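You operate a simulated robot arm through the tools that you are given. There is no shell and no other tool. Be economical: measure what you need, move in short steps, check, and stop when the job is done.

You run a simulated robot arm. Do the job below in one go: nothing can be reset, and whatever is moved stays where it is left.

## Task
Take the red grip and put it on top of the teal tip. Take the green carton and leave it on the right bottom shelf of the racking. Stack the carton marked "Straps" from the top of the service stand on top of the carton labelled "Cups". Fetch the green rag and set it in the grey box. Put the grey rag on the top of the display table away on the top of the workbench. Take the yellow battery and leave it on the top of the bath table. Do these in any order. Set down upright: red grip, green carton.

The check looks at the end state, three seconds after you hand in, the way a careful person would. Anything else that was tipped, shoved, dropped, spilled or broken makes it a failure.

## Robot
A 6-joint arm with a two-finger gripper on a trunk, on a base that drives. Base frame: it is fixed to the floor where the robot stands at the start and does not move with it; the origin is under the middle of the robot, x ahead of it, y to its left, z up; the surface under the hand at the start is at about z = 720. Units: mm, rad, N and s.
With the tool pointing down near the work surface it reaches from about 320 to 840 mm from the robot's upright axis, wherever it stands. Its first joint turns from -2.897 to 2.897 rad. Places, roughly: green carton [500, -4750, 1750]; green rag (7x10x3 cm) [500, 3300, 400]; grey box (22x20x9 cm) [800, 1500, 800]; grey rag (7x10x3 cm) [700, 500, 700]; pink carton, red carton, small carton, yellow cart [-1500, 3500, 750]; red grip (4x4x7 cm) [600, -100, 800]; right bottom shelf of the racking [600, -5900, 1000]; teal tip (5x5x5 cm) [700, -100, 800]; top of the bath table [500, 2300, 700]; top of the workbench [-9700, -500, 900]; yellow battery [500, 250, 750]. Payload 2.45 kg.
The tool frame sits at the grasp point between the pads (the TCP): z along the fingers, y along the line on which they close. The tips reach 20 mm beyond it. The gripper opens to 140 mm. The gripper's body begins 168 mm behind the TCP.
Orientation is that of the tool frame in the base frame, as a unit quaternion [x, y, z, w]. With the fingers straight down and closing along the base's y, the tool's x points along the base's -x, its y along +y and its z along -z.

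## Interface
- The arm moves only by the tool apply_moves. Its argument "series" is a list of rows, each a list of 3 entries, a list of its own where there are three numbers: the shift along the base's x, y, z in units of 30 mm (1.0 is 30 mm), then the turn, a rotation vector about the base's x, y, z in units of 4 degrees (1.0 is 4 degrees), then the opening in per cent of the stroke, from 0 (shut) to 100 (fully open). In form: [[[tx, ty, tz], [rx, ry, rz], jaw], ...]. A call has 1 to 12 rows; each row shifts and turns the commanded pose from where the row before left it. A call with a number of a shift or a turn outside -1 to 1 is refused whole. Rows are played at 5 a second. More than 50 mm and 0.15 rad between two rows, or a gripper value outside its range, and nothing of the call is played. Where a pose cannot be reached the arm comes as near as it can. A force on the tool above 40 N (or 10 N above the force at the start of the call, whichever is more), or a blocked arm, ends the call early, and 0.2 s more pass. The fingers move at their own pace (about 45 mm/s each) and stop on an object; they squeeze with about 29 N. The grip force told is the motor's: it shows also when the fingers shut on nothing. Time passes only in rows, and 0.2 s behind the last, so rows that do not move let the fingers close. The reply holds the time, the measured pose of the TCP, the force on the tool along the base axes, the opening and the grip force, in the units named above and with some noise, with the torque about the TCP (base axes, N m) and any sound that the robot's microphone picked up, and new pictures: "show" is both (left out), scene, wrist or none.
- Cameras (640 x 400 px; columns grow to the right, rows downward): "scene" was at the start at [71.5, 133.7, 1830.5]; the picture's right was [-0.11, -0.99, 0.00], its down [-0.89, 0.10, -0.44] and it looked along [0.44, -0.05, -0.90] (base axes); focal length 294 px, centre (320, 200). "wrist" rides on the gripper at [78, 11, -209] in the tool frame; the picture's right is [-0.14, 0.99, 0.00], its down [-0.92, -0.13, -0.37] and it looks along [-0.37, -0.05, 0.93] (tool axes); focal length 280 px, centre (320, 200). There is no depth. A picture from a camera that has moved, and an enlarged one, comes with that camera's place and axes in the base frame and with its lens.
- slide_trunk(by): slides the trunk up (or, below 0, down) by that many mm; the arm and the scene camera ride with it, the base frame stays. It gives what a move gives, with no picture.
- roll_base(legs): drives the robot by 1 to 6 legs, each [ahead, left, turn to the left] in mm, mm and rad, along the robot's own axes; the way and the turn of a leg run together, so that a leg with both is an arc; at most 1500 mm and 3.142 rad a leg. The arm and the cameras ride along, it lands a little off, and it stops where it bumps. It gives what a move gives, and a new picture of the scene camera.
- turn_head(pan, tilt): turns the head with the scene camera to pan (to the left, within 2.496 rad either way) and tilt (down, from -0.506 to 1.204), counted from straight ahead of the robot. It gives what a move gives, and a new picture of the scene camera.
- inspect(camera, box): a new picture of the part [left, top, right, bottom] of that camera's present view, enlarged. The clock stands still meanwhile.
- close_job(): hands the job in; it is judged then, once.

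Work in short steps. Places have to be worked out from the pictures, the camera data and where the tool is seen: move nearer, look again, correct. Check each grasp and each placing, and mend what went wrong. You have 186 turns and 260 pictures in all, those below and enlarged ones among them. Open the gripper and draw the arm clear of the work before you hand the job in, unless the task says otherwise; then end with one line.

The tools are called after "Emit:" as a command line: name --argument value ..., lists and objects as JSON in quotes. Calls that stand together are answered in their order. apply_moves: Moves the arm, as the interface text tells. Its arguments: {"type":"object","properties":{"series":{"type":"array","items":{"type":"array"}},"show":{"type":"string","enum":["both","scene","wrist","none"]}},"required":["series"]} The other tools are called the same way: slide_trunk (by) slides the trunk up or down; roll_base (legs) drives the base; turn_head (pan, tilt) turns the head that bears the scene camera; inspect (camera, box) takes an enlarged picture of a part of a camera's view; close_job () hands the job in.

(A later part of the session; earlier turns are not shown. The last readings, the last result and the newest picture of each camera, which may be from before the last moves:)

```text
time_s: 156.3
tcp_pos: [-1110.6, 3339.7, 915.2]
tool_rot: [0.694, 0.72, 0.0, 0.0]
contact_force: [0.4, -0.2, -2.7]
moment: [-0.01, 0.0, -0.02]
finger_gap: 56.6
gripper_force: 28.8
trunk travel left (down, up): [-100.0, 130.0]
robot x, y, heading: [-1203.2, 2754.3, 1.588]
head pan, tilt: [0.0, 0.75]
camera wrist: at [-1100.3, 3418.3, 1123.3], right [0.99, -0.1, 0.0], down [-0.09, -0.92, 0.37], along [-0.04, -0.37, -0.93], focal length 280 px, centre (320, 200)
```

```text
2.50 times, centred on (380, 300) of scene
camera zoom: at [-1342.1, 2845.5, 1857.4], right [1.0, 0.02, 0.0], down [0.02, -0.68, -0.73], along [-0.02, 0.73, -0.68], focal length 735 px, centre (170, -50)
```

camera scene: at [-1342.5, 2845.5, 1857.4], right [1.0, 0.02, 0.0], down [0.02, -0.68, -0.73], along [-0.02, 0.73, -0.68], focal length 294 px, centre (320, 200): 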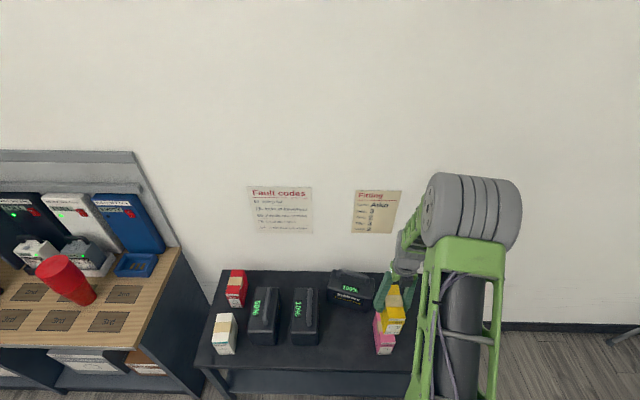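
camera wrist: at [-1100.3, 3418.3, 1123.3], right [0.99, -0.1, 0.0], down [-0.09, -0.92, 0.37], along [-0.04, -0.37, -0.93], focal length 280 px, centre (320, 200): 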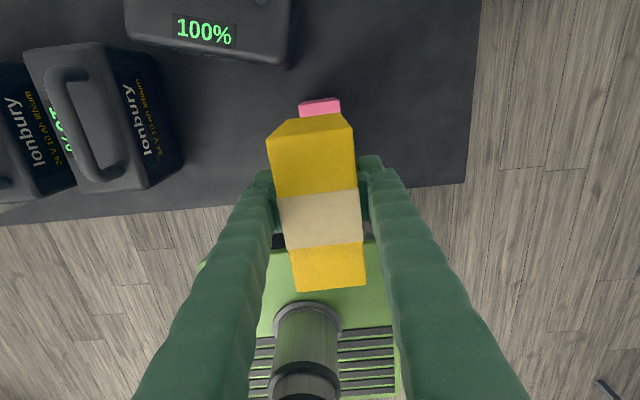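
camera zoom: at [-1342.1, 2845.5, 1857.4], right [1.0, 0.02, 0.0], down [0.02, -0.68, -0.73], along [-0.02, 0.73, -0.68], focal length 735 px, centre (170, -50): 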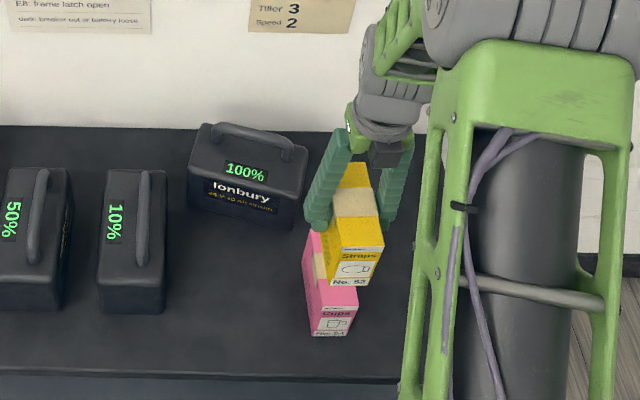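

Pink centre about (-1103,3342). I correct +8 in x and lower in small steps.

Emit:
apply_moves --series '[[[0.25, 0.05, -0.5], [0, 0, 0], 25], [[0, 0, -1], [0, 0, 0], 25], [[0, 0, -0.8], [0, 0, 0], 25], [[0, 0, 0], [0, 0, 0], 25]]' --show "wrist"

Emit:
inspect --camera "scene" --box '[340, 260, 440, 380]'

```text
time_s: 157.3
tcp_pos: [-1101.3, 3341.1, 848.4]
tool_rot: [0.694, 0.72, -0.001, 0.0]
contact_force: [0.9, 0.7, -2.5]
moment: [0.02, 0.01, -0.01]
finger_gap: 56.5
gripper_force: 28.6
trunk travel left (down, up): [-100.0, 130.0]
robot x, y, heading: [-1202.1, 2754.0, 1.594]
head pan, tilt: [0.0, 0.75]
camera wrist: at [-1091.8, 3418.7, 1055.4], right [0.99, -0.1, 0.0], down [-0.09, -0.92, 0.37], along [-0.04, -0.37, -0.93], focal length 280 px, centre (320, 200)
```

wrist: 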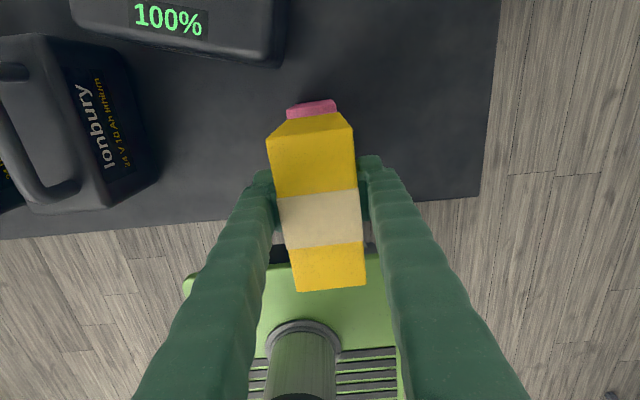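

```text
3.33 times, centred on (390, 320) of scene
camera zoom: at [-1342.0, 2845.4, 1857.4], right [1.0, 0.02, 0.0], down [0.02, -0.68, -0.73], along [-0.02, 0.73, -0.68], focal length 980 px, centre (87, -200)
```

zoom: 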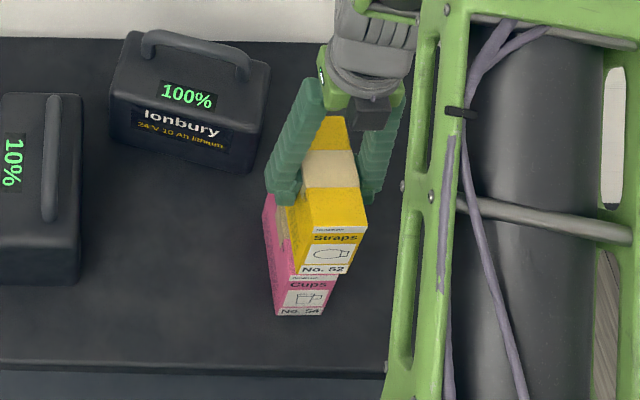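

Nearly aligned; I shift -3 mm in x and lower in small steps until contact.

Emit:
apply_moves --series '[[[-0.1, 0, -0.3], [0, 0, 0], 25], [[0, 0, -0.3], [0, 0, 0], 25], [[0, 0, -0.15], [0, 0, 0], 25], [[0, 0, -0.15], [0, 0, 0], 25], [[0, 0, -0.1], [0, 0, 0], 25], [[0, 0, -0.1], [0, 0, 0], 25], [[0, 0, 0], [0, 0, 0], 25]]' --show "none"

Emit:
inspect --camera "scene" --box '[340, 260, 440, 380]'

```text
time_s: 158.9
tcp_pos: [-1103.9, 3342.1, 815.0]
tool_rot: [0.694, 0.72, 0.0, -0.002]
contact_force: [1.1, 3.7, 31.8]
moment: [0.1, 0.02, -0.04]
finger_gap: 56.2
gripper_force: 29.0
trunk travel left (down, up): [-100.0, 130.0]
robot x, y, heading: [-1198.9, 2756.0, 1.593]
head pan, tilt: [0.0, 0.75]
```

```text
3.33 times, centred on (390, 320) of scene
camera zoom: at [-1342.4, 2843.1, 1857.6], right [1.0, 0.02, 0.0], down [0.02, -0.68, -0.73], along [-0.02, 0.73, -0.68], focal length 980 px, centre (87, -200)
```

zoom: 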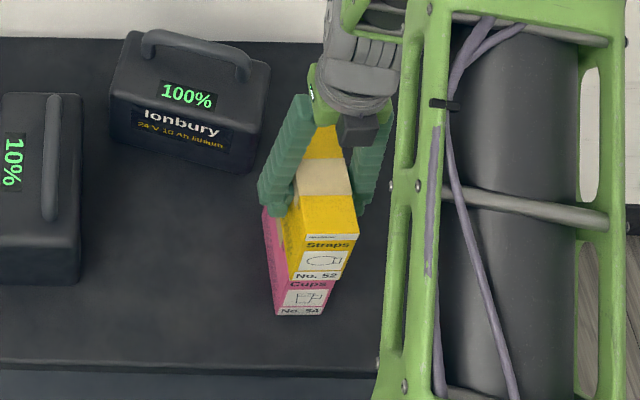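

Contact made, but the yellow sits ~7 mm to +x. I lift a little, shift -6 mm, and lower again.

Emit:
apply_moves --series '[[[0, 0, 0.4], [0, 0, 0], 25], [[-0.2, 0, 0], [0, 0, 0], 25], [[0, 0, 0], [0, 0, 0], 25], [[0, 0, -0.15], [0, 0, 0], 25], [[0, 0, -0.05], [0, 0, 0], 25], [[0, 0, 0], [0, 0, 0], 25]]' --show "none"

Emit:
inspect --camera "scene" --box '[340, 260, 440, 380]'

```text
time_s: 160.3
tcp_pos: [-1112.1, 3342.5, 819.4]
tool_rot: [0.694, 0.72, -0.001, -0.001]
contact_force: [0.1, 0.0, -2.0]
moment: [0.0, -0.01, 0.01]
finger_gap: 56.2
gripper_force: 28.8
trunk travel left (down, up): [-100.0, 130.0]
robot x, y, heading: [-1196.8, 2757.9, 1.592]
head pan, tilt: [0.0, 0.75]
```

```text
3.33 times, centred on (390, 320) of scene
camera zoom: at [-1342.0, 2845.4, 1857.4], right [1.0, 0.02, 0.0], down [0.02, -0.68, -0.73], along [-0.02, 0.73, -0.68], focal length 980 px, centre (87, -200)
```

zoom: 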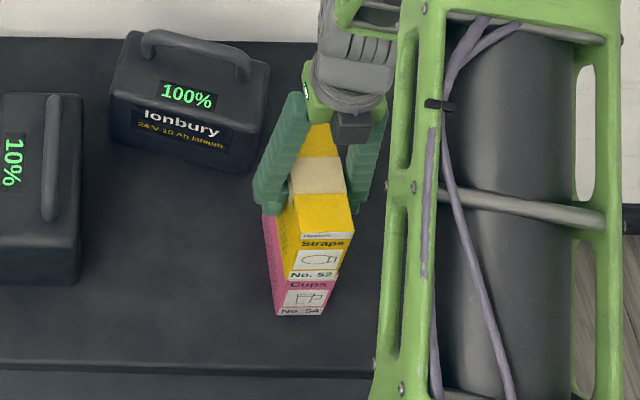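

Alignment is good now. I lower to contact and release.

Emit:
apply_moves --series '[[[0, 0, -0.08], [0, 0, 0], 25], [[0, 0, -0.08], [0, 0, 0], 25], [[0, 0, 0], [0, 0, 0], 25]]' --show "none"

```text
time_s: 161.1
tcp_pos: [-1111.5, 3342.4, 815.8]
tool_rot: [0.694, 0.72, 0.0, -0.001]
contact_force: [-0.4, -2.7, 7.8]
moment: [0.42, 0.11, 0.05]
finger_gap: 56.2
gripper_force: 28.9
trunk travel left (down, up): [-100.0, 130.0]
robot x, y, heading: [-1201.1, 2751.3, 1.594]
head pan, tilt: [0.0, 0.75]
```

Emit:
apply_moves --series '[[[0, 0, 0], [0, 0, 0], 45], [[0, 0, 0], [0, 0, 0], 55], [[0, 0, 0], [0, 0, 0], 60], [[0, 0, 1], [0, 0, 0], 60], [[0, 0, 1], [0, 0, 0], 60], [[0, 0, 1], [0, 0, 0], 60], [[0, 0, 1], [0, 0, 0], 60], [[0, 0, 1], [0, 0, 0], 60], [[0, 0, 1], [0, 0, 0], 60]]' --show "wrist"

Emit:
inspect --camera "scene" --box '[340, 260, 440, 380]'

```text
time_s: 163.1
tcp_pos: [-1110.7, 3340.4, 997.0]
tool_rot: [0.694, 0.72, -0.001, -0.001]
contact_force: [-0.1, -0.3, -0.1]
moment: [-0.01, -0.01, 0.0]
finger_gap: 84.2
gripper_force: 0.1
trunk travel left (down, up): [-100.0, 130.0]
robot x, y, heading: [-1198.2, 2755.8, 1.593]
head pan, tilt: [0.0, 0.75]
camera wrist: at [-1101.7, 3418.9, 1203.6], right [0.99, -0.1, 0.0], down [-0.09, -0.92, 0.37], along [-0.04, -0.37, -0.93], focal length 280 px, centre (320, 200)
```

wrist: 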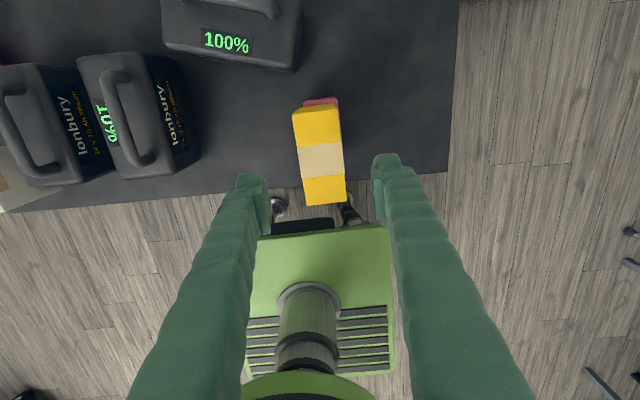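

```text
3.33 times, centred on (390, 320) of scene
camera zoom: at [-1342.2, 2844.7, 1857.5], right [1.0, 0.02, 0.0], down [0.02, -0.68, -0.73], along [-0.02, 0.73, -0.68], focal length 980 px, centre (87, -200)
```

zoom: 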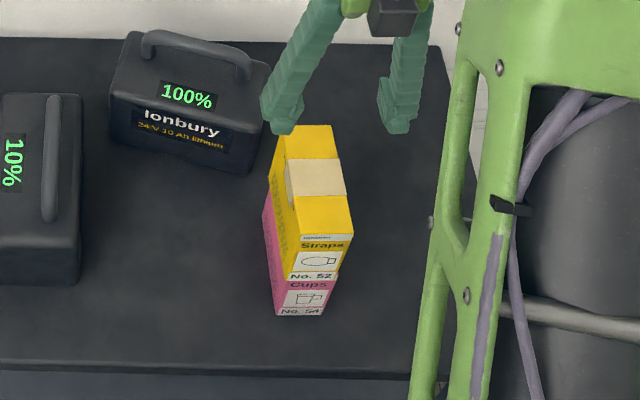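

"Straps" stands on "Cups". I back away, and turn the tool +90° for the next grasp.

Emit:
roll_base --legs '[[-700, 0, 0]]'

Emit:
apply_moves --series '[[[0, 0, 0], [0, 0, 1], 80], [[0, 0, 0], [0, 0, 1], 80], [[0, 0, 0], [0, 0, 1], 80], [[0, 0, 0], [0, 0, 1], 80], [[0, 0, 0], [0, 0, 1], 80], [[0, 0, 0], [0, 0, 1], 80], [[0, 0, 0], [0, 0, 1], 80], [[0, 0, 0], [0, 0, 1], 80], [[0, 0, 0], [0, 0, 1], 80], [[0, 0, 0], [0, 0, 1], 80], [[0, 0, 0], [0, 0, 1], 80], [[0, 0, 0], [0, 0, 1], 80]]' --show "none"

Emit:
apply_moves --series '[[[-0.5, 0, 0], [0, 0, 1], 80], [[-0.5, 0, 0], [0, 0, 1], 80], [[-0.5, 0, 0], [0, 0, 1], 80], [[-0.5, 0, 0], [0, 0, 1], 80], [[-0.5, 0, 0], [0, 0, 1], 80], [[-0.5, 0, 0], [0, 0, 1], 80], [[0, 0, 0], [0, 0, 1], 80], [[0, 0, 0], [0, 0, 1], 80], [[0, 0, 0], [0, 0, 1], 80], [[0, 0, 0], [0, 0, 1], 80], [[0, 0, 0], [0, 0, 0.3], 80]]' --show "none"

```text
time_s: 166.9
tcp_pos: [-1092.8, 2641.3, 994.9]
tool_rot: [0.697, 0.717, -0.001, 0.0]
contact_force: [-0.6, 0.1, -0.9]
moment: [0.01, 0.01, -0.01]
finger_gap: 84.0
gripper_force: 0.0
trunk travel left (down, up): [-100.0, 130.0]
robot x, y, heading: [-1187.5, 2056.5, 1.586]
head pan, tilt: [0.0, 0.75]
camera scene: at [-1327.9, 2146.3, 1857.4], right [1.0, 0.02, 0.0], down [0.01, -0.68, -0.73], along [-0.01, 0.73, -0.68], focal length 294 px, centre (320, 200)
```

scene: 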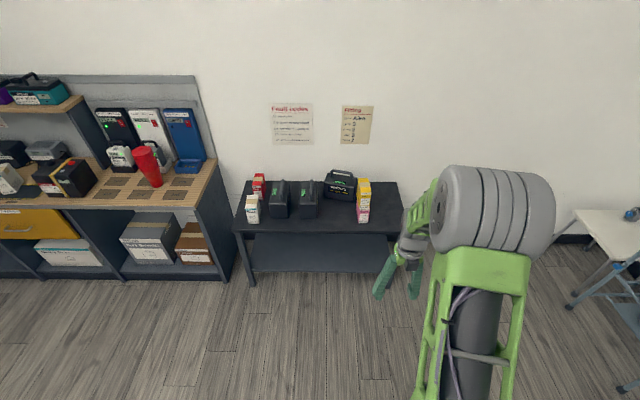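

```text
time_s: 169.6
tcp_pos: [-1092.7, 2640.9, 994.4]
tool_rot: [0.344, 0.939, -0.001, 0.0]
contact_force: [0.9, 0.3, -0.4]
moment: [-0.02, 0.01, 0.01]
finger_gap: 111.9
gripper_force: 0.1
trunk travel left (down, up): [-100.0, 130.0]
robot x, y, heading: [-1182.4, 2056.2, 1.584]
head pan, tilt: [0.0, 0.75]
```

```text
time_s: 171.9
tcp_pos: [-1183.0, 2640.2, 996.2]
tool_rot: [-0.008, 1.0, -0.001, 0.0]
contact_force: [0.4, -0.3, 0.3]
moment: [0.01, 0.03, -0.01]
finger_gap: 112.0
gripper_force: 0.1
trunk travel left (down, up): [-100.0, 130.0]
robot x, y, heading: [-1185.6, 2055.7, 1.586]
head pan, tilt: [0.0, 0.75]
```

I drive to the display table's left end for the grey rag.

Emit:
roll_base --legs '[[0, 0, -1.586], [500, -900, 0], [400, -650, 0]]'

Emit:
turn_head --pan 0.0 --tilt 0.95

```text
time_s: 190.0
tcp_pos: [329.6, 507.9, 995.3]
tool_rot: [0.698, 0.716, 0.0, -0.001]
contact_force: [-0.3, -0.2, -1.1]
moment: [0.01, -0.01, -0.01]
finger_gap: 111.8
gripper_force: 0.1
trunk travel left (down, up): [-100.0, 130.0]
robot x, y, heading: [-254.9, 506.4, 0.031]
head pan, tilt: [0.0, 0.75]
camera scene: at [-165.8, 648.6, 1857.4], right [0.03, -1.0, 0.0], down [-0.68, -0.02, -0.73], along [0.73, 0.02, -0.68], focal length 294 px, centre (320, 200)
```

scene: 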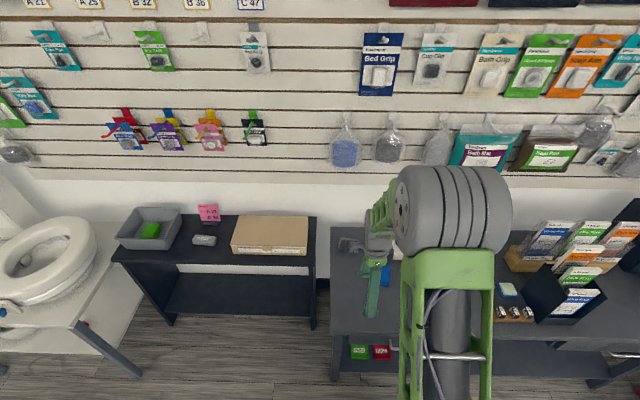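

```text
time_s: 190.7
tcp_pos: [330.3, 509.7, 995.9]
tool_rot: [0.697, 0.717, -0.001, -0.001]
contact_force: [-0.1, -0.2, 0.5]
moment: [0.02, 0.05, 0.01]
finger_gap: 112.0
gripper_force: 0.1
trunk travel left (down, up): [-100.0, 130.0]
robot x, y, heading: [-256.0, 506.1, 0.023]
head pan, tilt: [0.0, 0.949]
camera scene: at [-176.1, 648.5, 1841.9], right [0.03, -1.0, 0.0], down [-0.81, -0.02, -0.58], along [0.58, 0.02, -0.81], focal length 294 px, centre (320, 200)
```

scene: 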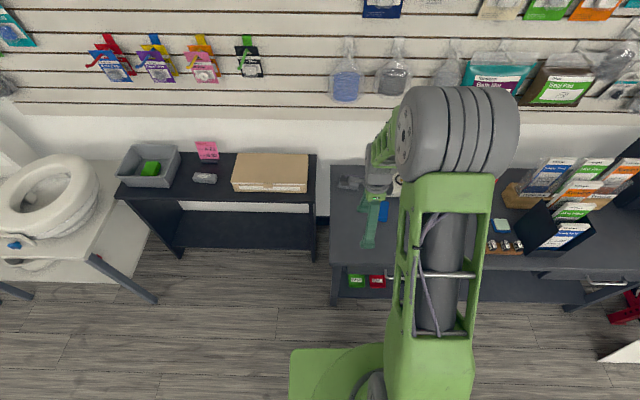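

I drive ahead 280 and look at the rag with the wrist camera.

Emit:
roll_base --legs '[[280, 0, 0]]'

Emit:
apply_moves --series '[[[1, 0, 0], [0, 0, 0], 80], [[1, 0, 0], [0, 0, 0], 80], [[1, 0, 0], [0, 0, 0], 80], [[0, 0, 0], [0, 0, 0], 80]]' --show "wrist"

```text
time_s: 192.6
tcp_pos: [605.6, 519.8, 994.8]
tool_rot: [0.696, 0.718, 0.0, -0.001]
contact_force: [0.3, -0.1, 0.1]
moment: [-0.01, 0.01, 0.0]
finger_gap: 111.7
gripper_force: 0.1
trunk travel left (down, up): [-100.0, 130.0]
robot x, y, heading: [23.4, 518.8, 0.029]
head pan, tilt: [0.0, 0.949]
camera scene: at [100.3, 656.8, 1841.8], right [0.03, -1.0, 0.0], down [-0.81, -0.02, -0.58], along [0.58, 0.02, -0.81], focal length 294 px, centre (320, 200)
```

scene: 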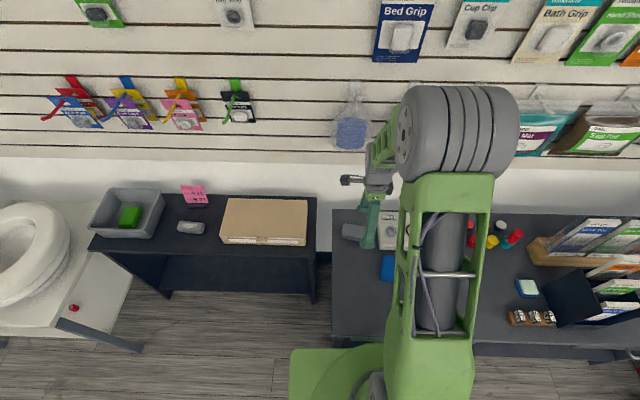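

```text
time_s: 193.6
tcp_pos: [695.6, 518.2, 995.3]
tool_rot: [0.696, 0.718, -0.001, 0.0]
contact_force: [-0.5, -0.2, -0.1]
moment: [0.03, 0.01, 0.0]
finger_gap: 112.0
gripper_force: 0.1
trunk travel left (down, up): [-100.0, 130.0]
robot x, y, heading: [22.2, 516.7, 0.03]
head pan, tilt: [0.0, 0.949]
camera wrist: at [706.3, 597.4, 1203.5], right [0.99, -0.11, 0.0], down [-0.1, -0.92, 0.37], along [-0.04, -0.37, -0.93], focal length 280 px, centre (320, 200)
```

wrist: 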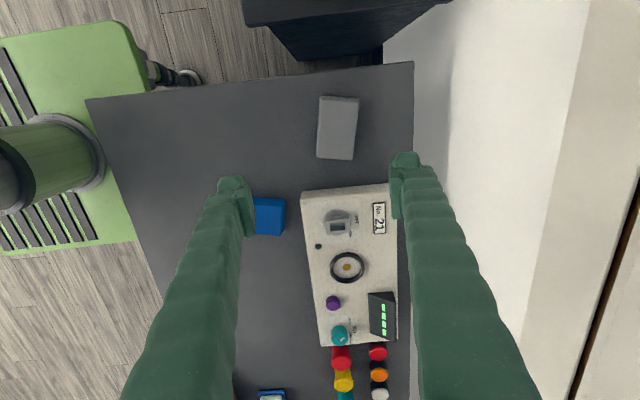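

Rag centre about (728,535), yawed ~-10°. I move over, turn and descend partway.

Emit:
apply_moves --series '[[[1, 0.5, 0], [0, 0, -1], 80], [[0.07, 0.07, 0], [0, 0, -1], 80], [[0, 0, -1], [0, 0, -0.6], 80], [[0, 0, -1], [0, 0, 0], 80], [[0, 0, -1], [0, 0, 0], 80], [[0, 0, -1], [0, 0, 0], 80], [[0, 0, -1], [0, 0, 0], 80], [[0, 0, 0], [0, 0, 0], 80]]' --show "wrist"

```text
time_s: 195.4
tcp_pos: [727.3, 536.5, 844.4]
tool_rot: [0.758, 0.652, -0.001, -0.001]
contact_force: [-0.3, 0.2, 0.9]
moment: [-0.03, 0.0, -0.03]
finger_gap: 112.0
gripper_force: 0.1
trunk travel left (down, up): [-100.0, 130.0]
robot x, y, heading: [22.9, 515.7, 0.024]
head pan, tilt: [0.0, 0.949]
camera wrist: at [751.3, 611.2, 1051.0], right [0.96, -0.28, 0.0], down [-0.26, -0.89, 0.37], along [-0.11, -0.35, -0.93], focal length 280 px, centre (320, 200)
```

wrist: 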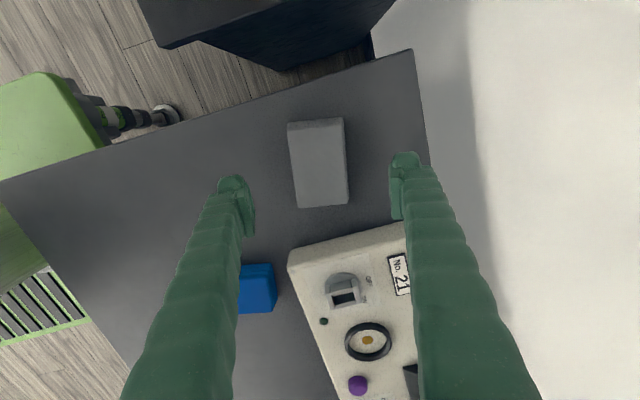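

Good; small correction, then descend near the table.

Emit:
apply_moves --series '[[[0, 0.1, -1], [0, 0, -0.7], 80], [[0, 0, -1], [0, 0, 0], 80], [[0, 0, -0.8], [0, 0, 0], 80], [[0, 0, -0.2], [0, 0, 0], 80], [[0, 0, -0.15], [0, 0, 0], 80], [[0, 0, 0], [0, 0, 0], 80]]' --show "wrist"

```text
time_s: 196.8
tcp_pos: [727.7, 537.5, 750.1]
tool_rot: [0.774, 0.634, -0.001, -0.001]
contact_force: [-0.1, -0.2, -0.3]
moment: [-0.01, -0.01, -0.03]
finger_gap: 111.9
gripper_force: 0.0
trunk travel left (down, up): [-100.0, 130.0]
robot x, y, heading: [23.4, 511.5, 0.031]
head pan, tilt: [0.0, 0.949]
camera wrist: at [755.0, 612.9, 957.4], right [0.94, -0.33, 0.0], down [-0.31, -0.88, 0.37], along [-0.12, -0.35, -0.93], focal length 280 px, centre (320, 200)
```

wrist: 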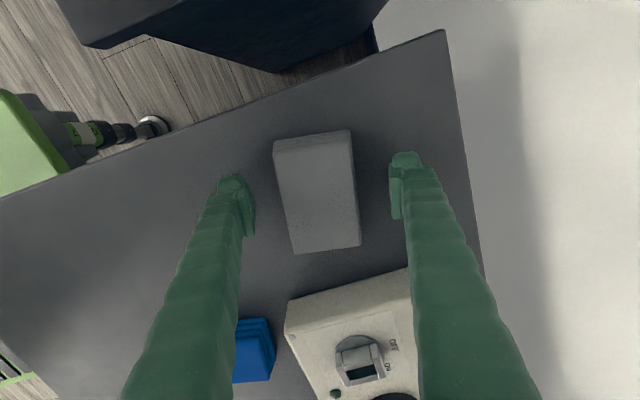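

Emit:
apply_moves --series '[[[0, 0.05, -0.12], [0, 0, 0], 80], [[0, 0, 0], [0, 0, 0], 60], [[0, 0, 0], [0, 0, 0], 40], [[0, 0, 0], [0, 0, 0], 30], [[0, 0, 0], [0, 0, 0], 30], [[0, 0, 0.3], [0, 0, 0], 30], [[0, 0, 1], [0, 0, 0], 30], [[0, 0, 1], [0, 0, 0], 30], [[0, 0, 1], [0, 0, 0], 30], [[0, 0, 1], [0, 0, 0], 30], [[0, 0, 1], [0, 0, 0], 30]]' --show "wrist"

```text
time_s: 199.2
tcp_pos: [725.9, 540.7, 907.0]
tool_rot: [0.773, 0.634, 0.0, -0.001]
contact_force: [0.2, -0.7, -0.8]
moment: [-0.02, 0.0, -0.02]
finger_gap: 63.5
gripper_force: 29.6
trunk travel left (down, up): [-100.0, 130.0]
robot x, y, heading: [22.9, 510.7, 0.029]
head pan, tilt: [0.0, 0.949]
camera wrist: at [754.9, 615.2, 1114.4], right [0.94, -0.33, 0.0], down [-0.31, -0.88, 0.37], along [-0.12, -0.35, -0.93], focal length 280 px, centre (320, 200)
```

wrist: 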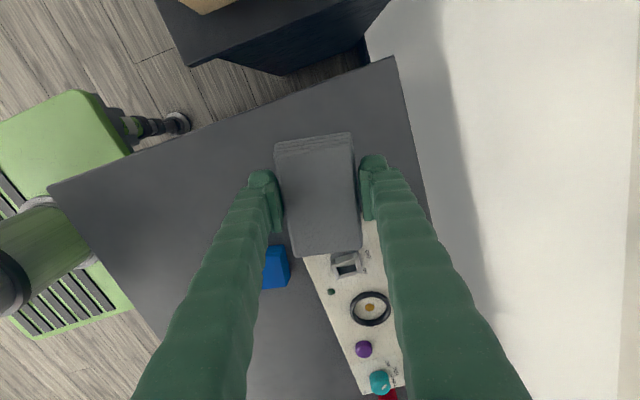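

Rag held. I back off, turn round and drive to the open corridor near y≈2700.

Emit:
roll_base --legs '[[-600, 0, 0], [0, 0, 3.11], [700, -1100, 0], [700, -1100, 0]]'

Emit:
turn_head --pan 0.2 --tilt 0.3

```text
time_s: 228.9
tcp_pos: [-2707.3, 2651.6, 906.1]
tool_rot: [-0.634, 0.773, 0.0, 0.001]
contact_force: [0.2, 0.0, -0.3]
moment: [-0.02, 0.02, 0.0]
finger_gap: 63.3
gripper_force: 29.2
trunk travel left (down, up): [-100.0, 130.0]
robot x, y, heading: [-2000.8, 2682.5, -3.106]
head pan, tilt: [0.0, 0.949]
camera scene: at [-2079.2, 2538.8, 1841.9], right [-0.03, 1.0, 0.0], down [0.81, 0.03, -0.58], along [-0.58, -0.02, -0.81], focal length 294 px, centre (320, 200)
```

scene: 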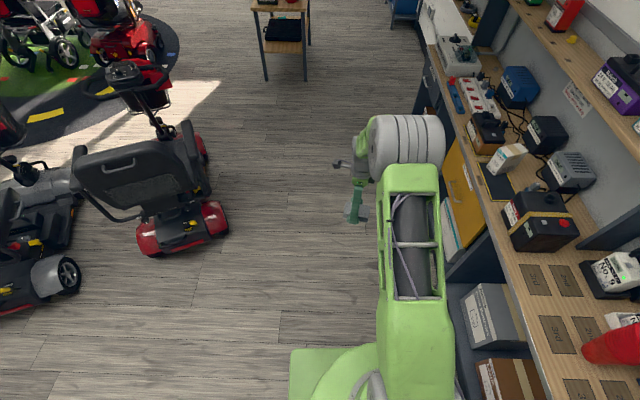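

```text
time_s: 229.9
tcp_pos: [-2707.2, 2651.1, 906.0]
tool_rot: [-0.634, 0.773, -0.001, 0.0]
contact_force: [-0.1, -0.1, -0.3]
moment: [-0.01, -0.02, 0.05]
finger_gap: 63.6
gripper_force: 29.0
trunk travel left (down, up): [-100.0, 130.0]
robot x, y, heading: [-2003.2, 2685.4, -3.105]
head pan, tilt: [0.201, 0.3]
camera scene: at [-2097.3, 2519.5, 1897.7], right [-0.23, 0.97, 0.0], down [0.29, 0.07, -0.95], along [-0.93, -0.22, -0.3], focal length 294 px, centre (320, 200)
```

scene: 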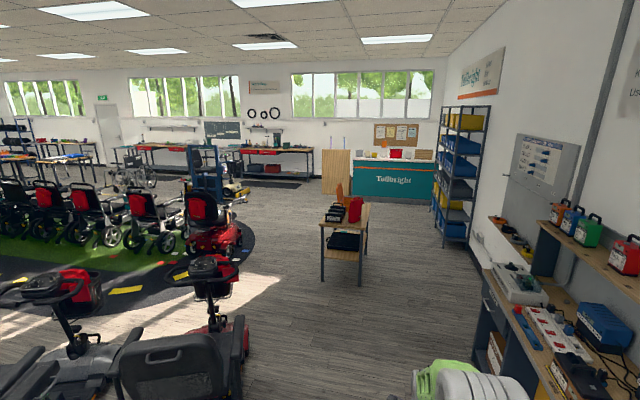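

The workbench is the one at the far wall, centre-left. I pass right of the trolley; drive along y≈2830 to x≈-5500.

Emit:
roll_base --legs '[[1398, -71, 0], [795, -159, 0]]'

Emit:
turn_head --pan 0.1 --tilt 0.5

```text
time_s: 240.8
tcp_pos: [-4899.8, 2795.6, 906.3]
tool_rot: [-0.634, 0.773, -0.001, 0.0]
contact_force: [0.3, -0.4, -0.1]
moment: [0.03, -0.01, 0.0]
finger_gap: 63.7
gripper_force: 28.9
trunk travel left (down, up): [-100.0, 130.0]
robot x, y, heading: [-4189.0, 2830.0, -3.104]
head pan, tilt: [0.201, 0.3]
camera scene: at [-4289.4, 2665.1, 1897.7], right [-0.23, 0.97, 0.0], down [0.29, 0.07, -0.96], along [-0.93, -0.22, -0.3], focal length 294 px, centre (320, 200)
```

scene: 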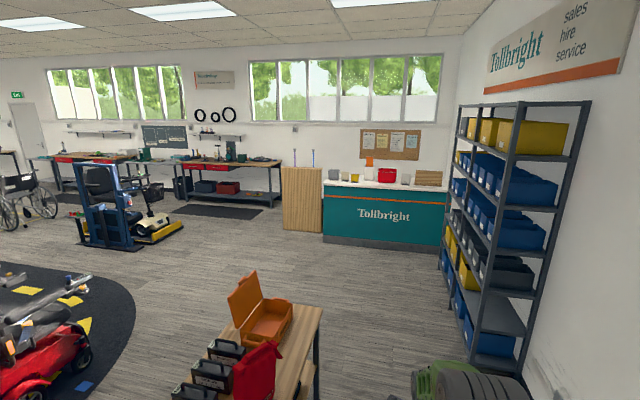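

```text
time_s: 241.6
tcp_pos: [-4900.4, 2796.5, 906.9]
tool_rot: [-0.635, 0.772, -0.002, 0.001]
contact_force: [-1.0, -0.1, 0.2]
moment: [0.0, 0.01, 0.04]
finger_gap: 63.6
gripper_force: 28.9
trunk travel left (down, up): [-100.0, 130.0]
robot x, y, heading: [-4193.8, 2825.3, -3.106]
head pan, tilt: [0.099, 0.499]
camera scene: at [-4288.3, 2674.6, 1879.4], right [-0.13, 0.99, 0.0], down [0.47, 0.06, -0.88], along [-0.87, -0.12, -0.48], focal length 294 px, centre (320, 200)
```

scene: 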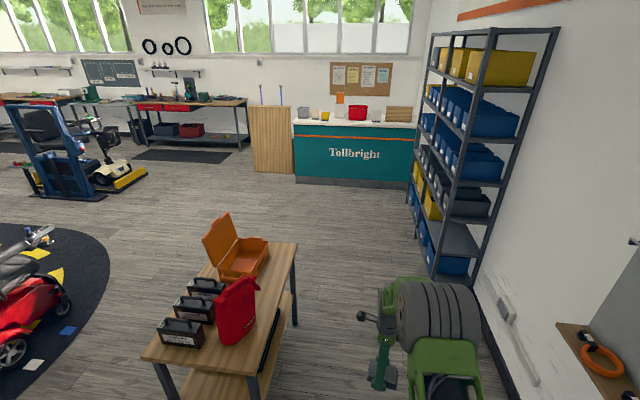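

Clear past the trolley. I drive on, then diagonally toward the bench's right end.

Emit:
roll_base --legs '[[1399, -51, 0], [600, -22, 0], [743, 1174, 0], [645, 1227, 0]]'

Emit:
turn_head --pan 0.0 --tilt 0.5

```text
time_s: 272.2
tcp_pos: [-8209.8, 357.6, 906.5]
tool_rot: [-0.642, 0.767, -0.001, 0.0]
contact_force: [-0.5, 0.6, -0.4]
moment: [0.05, 0.03, 0.02]
finger_gap: 63.4
gripper_force: 28.4
trunk travel left (down, up): [-100.0, 130.0]
robot x, y, heading: [-7505.8, 402.8, -3.085]
head pan, tilt: [0.099, 0.499]
camera scene: at [-7595.3, 247.3, 1879.4], right [-0.15, 0.99, 0.0], down [0.47, 0.07, -0.88], along [-0.87, -0.13, -0.48], focal length 294 px, centre (320, 200)
```

scene: 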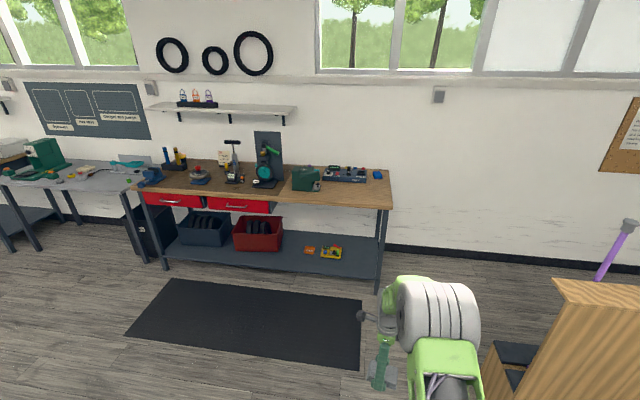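

```text
time_s: 272.9
tcp_pos: [-8209.4, 357.0, 905.9]
tool_rot: [-0.642, 0.766, -0.001, 0.0]
contact_force: [-0.1, 0.0, -1.0]
moment: [-0.03, 0.02, 0.03]
finger_gap: 63.5
gripper_force: 28.9
trunk travel left (down, up): [-100.0, 130.0]
robot x, y, heading: [-7503.0, 399.1, -3.086]
head pan, tilt: [0.0, 0.499]
camera scene: at [-7596.2, 256.3, 1879.4], right [-0.05, 1.0, 0.0], down [0.48, 0.03, -0.88], along [-0.88, -0.05, -0.48], focal length 294 px, centre (320, 200)
```

scene: 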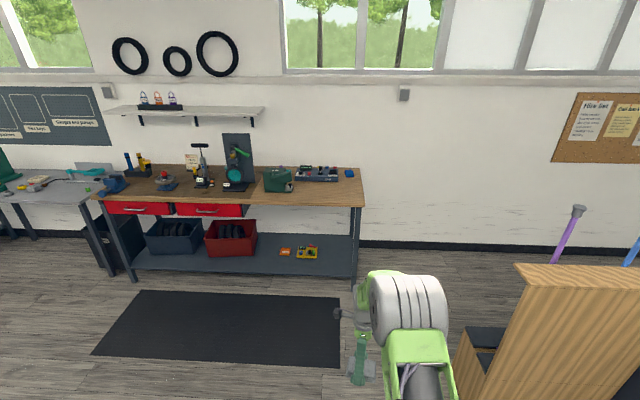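

The workbench's front right is free. I raise the trunk and arm, and drive 1340 ahead.

Emit:
slide_trunk --by 130

Emit:
apply_moves --series '[[[0.5, 0, 1], [0, 0, 0], 30], [[0.5, 0, 1], [0, 0, 0], 30], [[0.5, 0, 1], [0, 0, 0], 30], [[0.5, 0, 0], [0, 0, 0], 30]]' --show "none"

Emit:
roll_base --legs '[[1300, 0, 0]]'

Emit:
turn_head --pan 0.0 --tilt 0.9

Emit:
apply_moves --series '[[[0, 0, 0], [0, 0, 0], 30]]' --show "wrist"

```text
time_s: 274.4
tcp_pos: [-8209.9, 358.1, 1037.1]
tool_rot: [-0.642, 0.766, -0.001, 0.001]
contact_force: [-0.5, 0.5, -0.5]
moment: [0.0, -0.02, -0.04]
finger_gap: 63.6
gripper_force: 28.8
trunk travel left (down, up): [-230.0, 0.0]
robot x, y, heading: [-7499.5, 400.7, -3.085]
head pan, tilt: [0.0, 0.499]
```

```text
time_s: 275.4
tcp_pos: [-8149.7, 356.7, 1127.1]
tool_rot: [-0.642, 0.766, 0.0, 0.002]
contact_force: [-0.1, 0.1, -0.3]
moment: [-0.02, 0.01, -0.01]
finger_gap: 63.5
gripper_force: 28.8
trunk travel left (down, up): [-230.0, 0.0]
robot x, y, heading: [-7499.4, 398.1, -3.089]
head pan, tilt: [0.0, 0.499]
```

```text
time_s: 281.9
tcp_pos: [-9431.1, 332.1, 1125.1]
tool_rot: [-0.629, 0.778, -0.001, 0.001]
contact_force: [0.2, 0.7, -0.7]
moment: [0.0, -0.02, -0.02]
finger_gap: 63.4
gripper_force: 29.1
trunk travel left (down, up): [-230.0, 0.0]
robot x, y, heading: [-8781.6, 354.0, -3.123]
head pan, tilt: [0.0, 0.499]
camera scene: at [-8880.7, 213.0, 2009.3], right [-0.02, 1.0, 0.0], down [0.48, 0.01, -0.88], along [-0.88, -0.02, -0.48], focal length 294 px, centre (320, 200)
```

scene: 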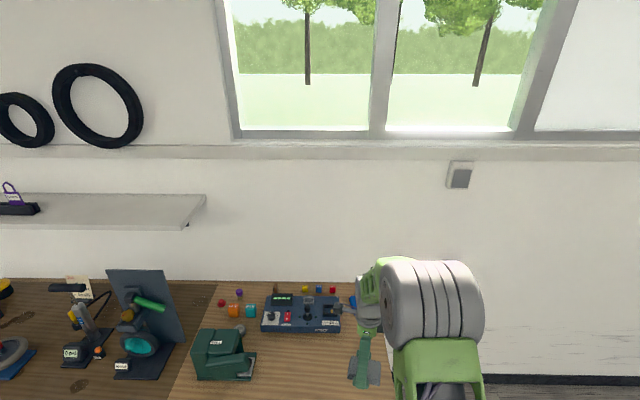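

```text
time_s: 282.8
tcp_pos: [-9430.5, 332.4, 1126.4]
tool_rot: [-0.629, 0.777, -0.001, 0.0]
contact_force: [0.4, 0.4, -1.1]
moment: [-0.01, 0.03, -0.01]
finger_gap: 63.5
gripper_force: 29.0
trunk travel left (down, up): [-230.0, 0.0]
robot x, y, heading: [-8784.4, 356.6, -3.124]
head pan, tilt: [0.0, 0.901]
camera scene: at [-8864.8, 213.3, 1975.5], right [-0.02, 1.0, 0.0], down [0.78, 0.01, -0.62], along [-0.62, -0.01, -0.78], focal length 294 px, centre (320, 200)
```

scene: 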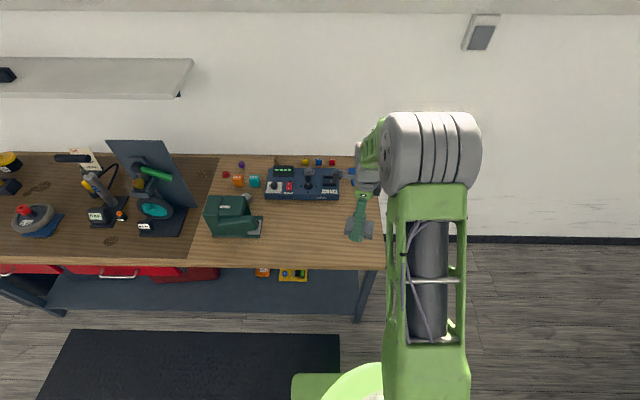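

```text
time_s: 283.1
tcp_pos: [-9430.4, 332.6, 1127.0]
tool_rot: [-0.628, 0.778, 0.0, 0.001]
contact_force: [0.4, 0.5, -0.6]
moment: [-0.02, 0.02, -0.02]
finger_gap: 63.5
gripper_force: 28.5
trunk travel left (down, up): [-230.0, 0.0]
robot x, y, heading: [-8781.7, 353.4, -3.121]
head pan, tilt: [0.0, 0.901]
camera wrist: at [-9456.5, 258.6, 1333.6], right [-0.94, 0.34, 0.0], down [0.32, 0.87, 0.37], along [0.13, 0.35, -0.93], focal length 280 px, centre (320, 200)
```

wrist: 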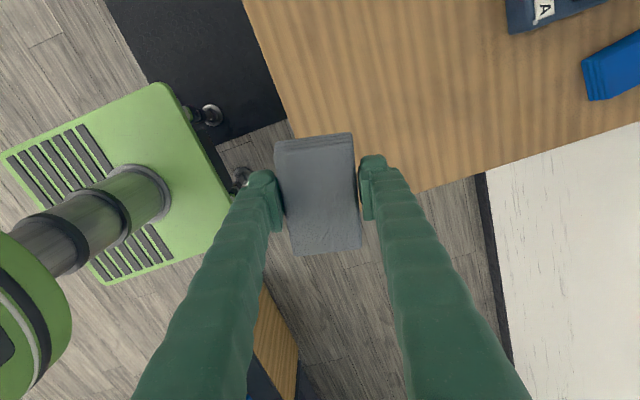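

Bench edge near x≈-9385; free spot at (-9500,250). I move over it and look.

Emit:
apply_moves --series '[[[-0.8, -0.9, 0], [0, 0, 0], 30], [[-0.8, -0.9, 0], [0, 0, 0], 30], [[-0.8, -0.9, -0.5], [0, 0, 0], 30], [[0, 0, -1], [0, 0, 0], 30], [[0, 0, -1], [0, 0, 0], 30], [[0, 0, 0], [0, 0, 0], 30]]' --show "both"

```text
time_s: 284.6
tcp_pos: [-9501.9, 251.1, 1052.3]
tool_rot: [-0.628, 0.778, -0.001, 0.001]
contact_force: [-0.1, 0.0, -0.5]
moment: [-0.04, 0.03, 0.04]
finger_gap: 63.4
gripper_force: 29.6
trunk travel left (down, up): [-230.0, 0.0]
robot x, y, heading: [-8778.4, 352.0, -3.122]
head pan, tilt: [0.0, 0.901]
camera scene: at [-8864.0, 213.6, 1975.6], right [-0.02, 1.0, 0.0], down [0.78, 0.01, -0.62], along [-0.62, -0.01, -0.78], focal length 294 px, centre (320, 200)
camera wrist: at [-9527.6, 177.4, 1259.3], right [-0.94, 0.34, 0.0], down [0.32, 0.87, 0.37], along [0.13, 0.35, -0.93], focal length 280 px, centre (320, 200)
```

scene: 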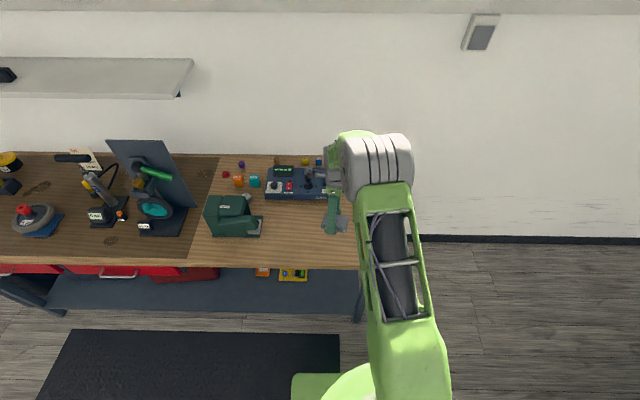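
wrist: 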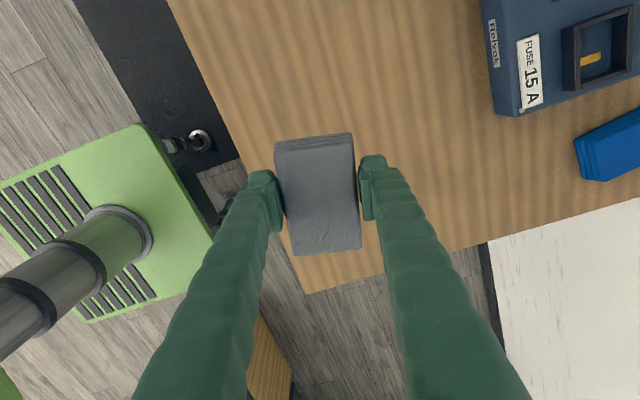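

Over the bench; I move slightly inward and lower to contact.

Emit:
apply_moves --series '[[[-0.5, -0.8, -0.5], [0, 0, 0], 30], [[0, 0, -1], [0, 0, 0], 30], [[0, 0, -1], [0, 0, 0], 30], [[0, 0, -0.5], [0, 0, 0], 30], [[0, 0, -0.2], [0, 0, 0], 30], [[0, 0, -0.2], [0, 0, 0], 30], [[0, 0, -0.2], [0, 0, 0], 30], [[0, 0, -0.2], [0, 0, 0], 30]]' --show "wrist"

```text
time_s: 286.4
tcp_pos: [-9516.2, 226.8, 936.0]
tool_rot: [-0.628, 0.778, 0.0, 0.0]
contact_force: [0.4, 0.5, -0.5]
moment: [-0.02, -0.02, -0.01]
finger_gap: 63.6
gripper_force: 29.1
trunk travel left (down, up): [-230.0, 0.0]
robot x, y, heading: [-8782.2, 352.9, -3.121]
head pan, tilt: [0.0, 0.901]
camera wrist: at [-9543.2, 152.9, 1144.1], right [-0.94, 0.34, 0.0], down [0.32, 0.87, 0.37], along [0.13, 0.35, -0.93], focal length 280 px, centre (320, 200)
```

wrist: 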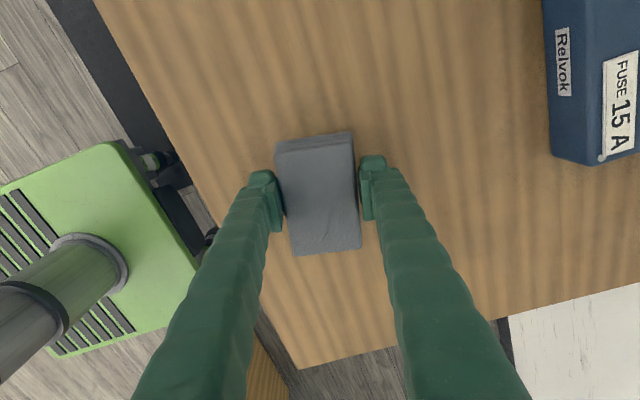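

Emit:
apply_moves --series '[[[0, 0, -0.2], [0, 0, 0], 30], [[0, 0, -0.2], [0, 0, 0], 30], [[0, 0, -0.2], [0, 0, 0], 30], [[0, 0, -0.2], [0, 0, 0], 30], [[0, 0, -0.2], [0, 0, 0], 30], [[0, 0, -0.2], [0, 0, 0], 30], [[0, 0, -0.2], [0, 0, 0], 30], [[0, 0, -0.2], [0, 0, 0], 30]]' --show "none"

```text
time_s: 287.9
tcp_pos: [-9518.6, 227.6, 904.2]
tool_rot: [-0.629, 0.777, 0.001, -0.004]
contact_force: [6.2, 1.8, 21.7]
moment: [0.19, -0.26, 0.02]
finger_gap: 63.8
gripper_force: 29.2
trunk travel left (down, up): [-230.0, 0.0]
robot x, y, heading: [-8779.5, 351.8, -3.12]
head pan, tilt: [0.0, 0.901]
stopped in row 7: the force on the tool passed its limit at 43 N (the readings are from after the stop); the commanded pose is now the measured one
```

Contact at z≈904. I ease up, release, and lift.

Emit:
apply_moves --series '[[[0, 0, 0.05], [0, 0, 0], 50], [[0, 0, 0], [0, 0, 0], 60], [[0, 0, 0], [0, 0, 0], 70], [[0, 0, 1], [0, 0, 0], 70], [[0, 0, 1], [0, 0, 0], 70], [[0, 0, 1], [0, 0, 0], 70], [[0, 0, 1], [0, 0, 0], 70], [[0, 0, 1], [0, 0, 0], 70]]' --show "wrist"

```text
time_s: 289.7
tcp_pos: [-9519.3, 225.5, 1053.2]
tool_rot: [-0.63, 0.777, 0.001, -0.002]
contact_force: [0.3, 0.4, -0.9]
moment: [0.03, 0.05, 0.02]
finger_gap: 98.1
gripper_force: 0.0
trunk travel left (down, up): [-230.0, 0.0]
robot x, y, heading: [-8781.7, 355.1, -3.121]
head pan, tilt: [0.0, 0.901]
camera wrist: at [-9544.4, 152.8, 1260.3], right [-0.94, 0.34, 0.0], down [0.32, 0.87, 0.37], along [0.12, 0.35, -0.93], focal length 280 px, centre (320, 200)
```

wrist: 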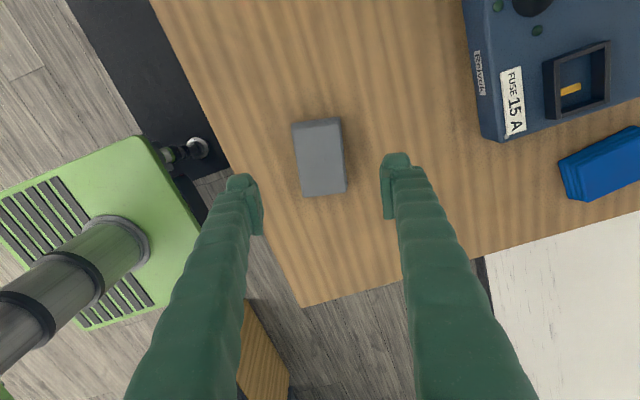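

Grey rag is on the workbench. I drive back along the same route in reverse.

Emit:
roll_base --legs '[[-1290, -3, 0], [-626, -1237, 0], [-725, -1185, 0]]'

```text
time_s: 316.9
tcp_pos: [-6899.1, 2651.7, 1052.8]
tool_rot: [-0.626, 0.78, 0.001, -0.002]
contact_force: [0.0, -0.8, -0.5]
moment: [-0.02, 0.0, -0.01]
finger_gap: 98.0
gripper_force: 0.0
trunk travel left (down, up): [-230.0, 0.0]
robot x, y, heading: [-6162.0, 2774.3, -3.128]
head pan, tilt: [0.0, 0.901]
camera scene: at [-6243.6, 2633.1, 1975.5], right [-0.01, 1.0, 0.0], down [0.78, 0.01, -0.62], along [-0.62, -0.01, -0.78], focal length 294 px, centre (320, 200)
```

scene: 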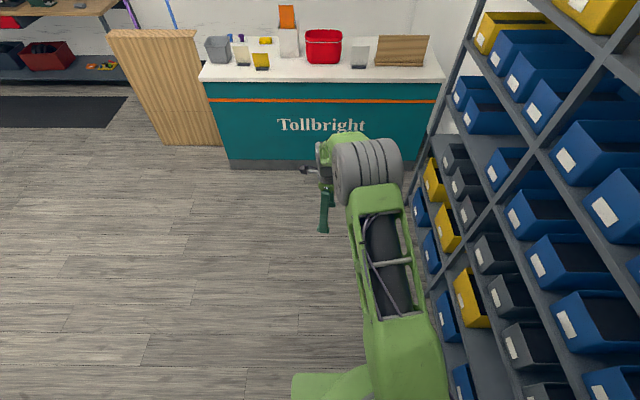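

Emit:
roll_base --legs '[[-1300, -22, 0], [-800, 11, 0], [-1398, 149, 0], [-699, 69, 0], [-885, 1112, 0]]'

Emit:
turn_head --pan 1.57 --tilt 0.4

```text
time_s: 347.0
tcp_pos: [-1758.2, 1456.1, 1051.8]
tool_rot: [-0.643, 0.766, 0.001, -0.002]
contact_force: [-0.3, -0.5, 0.9]
moment: [0.01, 0.02, 0.03]
finger_gap: 98.2
gripper_force: 0.0
trunk travel left (down, up): [-230.0, 0.0]
robot x, y, heading: [-1028.0, 1611.7, -3.089]
head pan, tilt: [0.0, 0.901]
camera scene: at [-1102.0, 1466.2, 1975.5], right [-0.05, 1.0, 0.0], down [0.78, 0.04, -0.62], along [-0.62, -0.03, -0.78], focal length 294 px, centre (320, 200)
```

scene: 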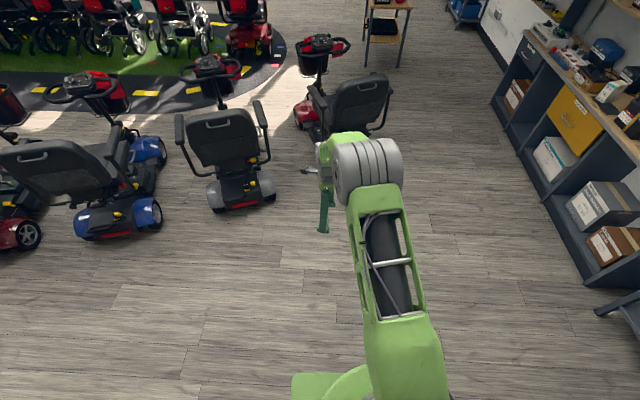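

```text
time_s: 348.7
tcp_pos: [-1757.2, 1456.5, 1052.4]
tool_rot: [-0.643, 0.766, 0.002, -0.002]
contact_force: [-0.8, 0.3, -0.5]
moment: [-0.02, -0.03, -0.01]
finger_gap: 98.1
gripper_force: 0.0
trunk travel left (down, up): [-230.0, 0.0]
robot x, y, heading: [-1024.0, 1606.8, -3.084]
head pan, tilt: [1.571, 0.4]
camera scene: at [-1021.8, 1377.9, 2018.5], right [-1.0, -0.05, 0.0], down [-0.02, 0.39, -0.92], along [0.05, -0.92, -0.39], focal length 294 px, centre (320, 200)
```

scene: 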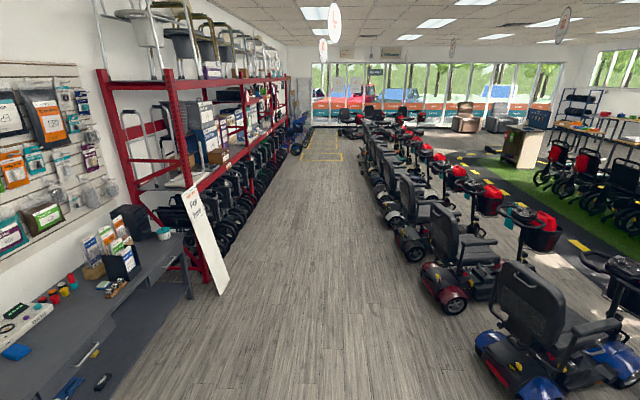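

Corridor toward the racking is clear. I turn to face +x and strafe right along it.

Emit:
roll_base --legs '[[0, 0, 3.084], [0, -1500, 0], [0, -1500, 0]]'

Emit:
turn_head --pan -0.9 --tilt 0.2

```text
time_s: 381.9
tcp_pos: [-259.9, -1236.4, 1052.2]
tool_rot: [0.777, 0.629, 0.002, 0.001]
contact_force: [-0.5, 0.1, -0.1]
moment: [-0.03, 0.02, -0.01]
finger_gap: 97.8
gripper_force: 0.1
trunk travel left (down, up): [-230.0, 0.0]
robot x, y, heading: [-997.9, -1368.0, 0.019]
head pan, tilt: [1.571, 0.4]
camera scene: at [-993.3, -1132.1, 2018.5], right [1.0, 0.02, 0.0], down [0.01, -0.39, -0.92], along [-0.02, 0.92, -0.39], focal length 294 px, centre (320, 200)
```

scene: 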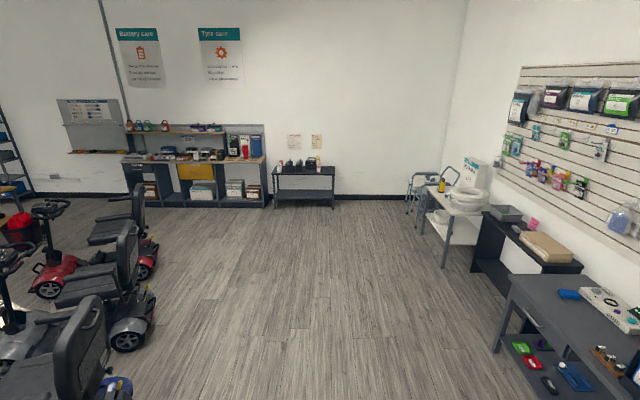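

```text
time_s: 384.1
tcp_pos: [-261.3, -1236.2, 1052.4]
tool_rot: [0.777, 0.629, 0.001, 0.0]
contact_force: [0.7, 0.2, 0.7]
moment: [0.03, 0.0, 0.0]
finger_gap: 98.1
gripper_force: 0.0
trunk travel left (down, up): [-230.0, 0.0]
robot x, y, heading: [-996.6, -1364.2, 0.022]
head pan, tilt: [-0.901, 0.201]
camera scene: at [-932.0, -1296.4, 2037.1], right [-0.77, -0.64, 0.0], down [-0.13, 0.15, -0.98], along [0.62, -0.76, -0.2], focal length 294 px, centre (320, 200)
```

scene: 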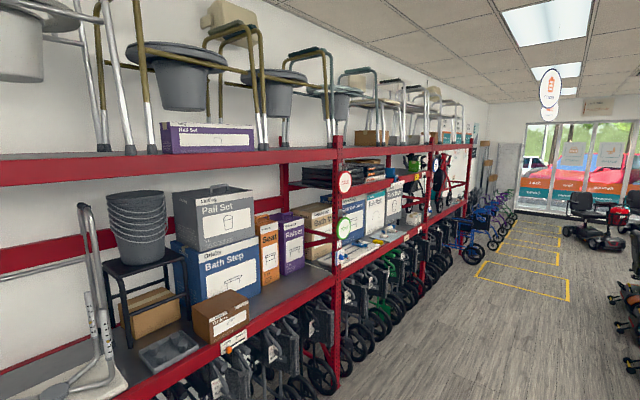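

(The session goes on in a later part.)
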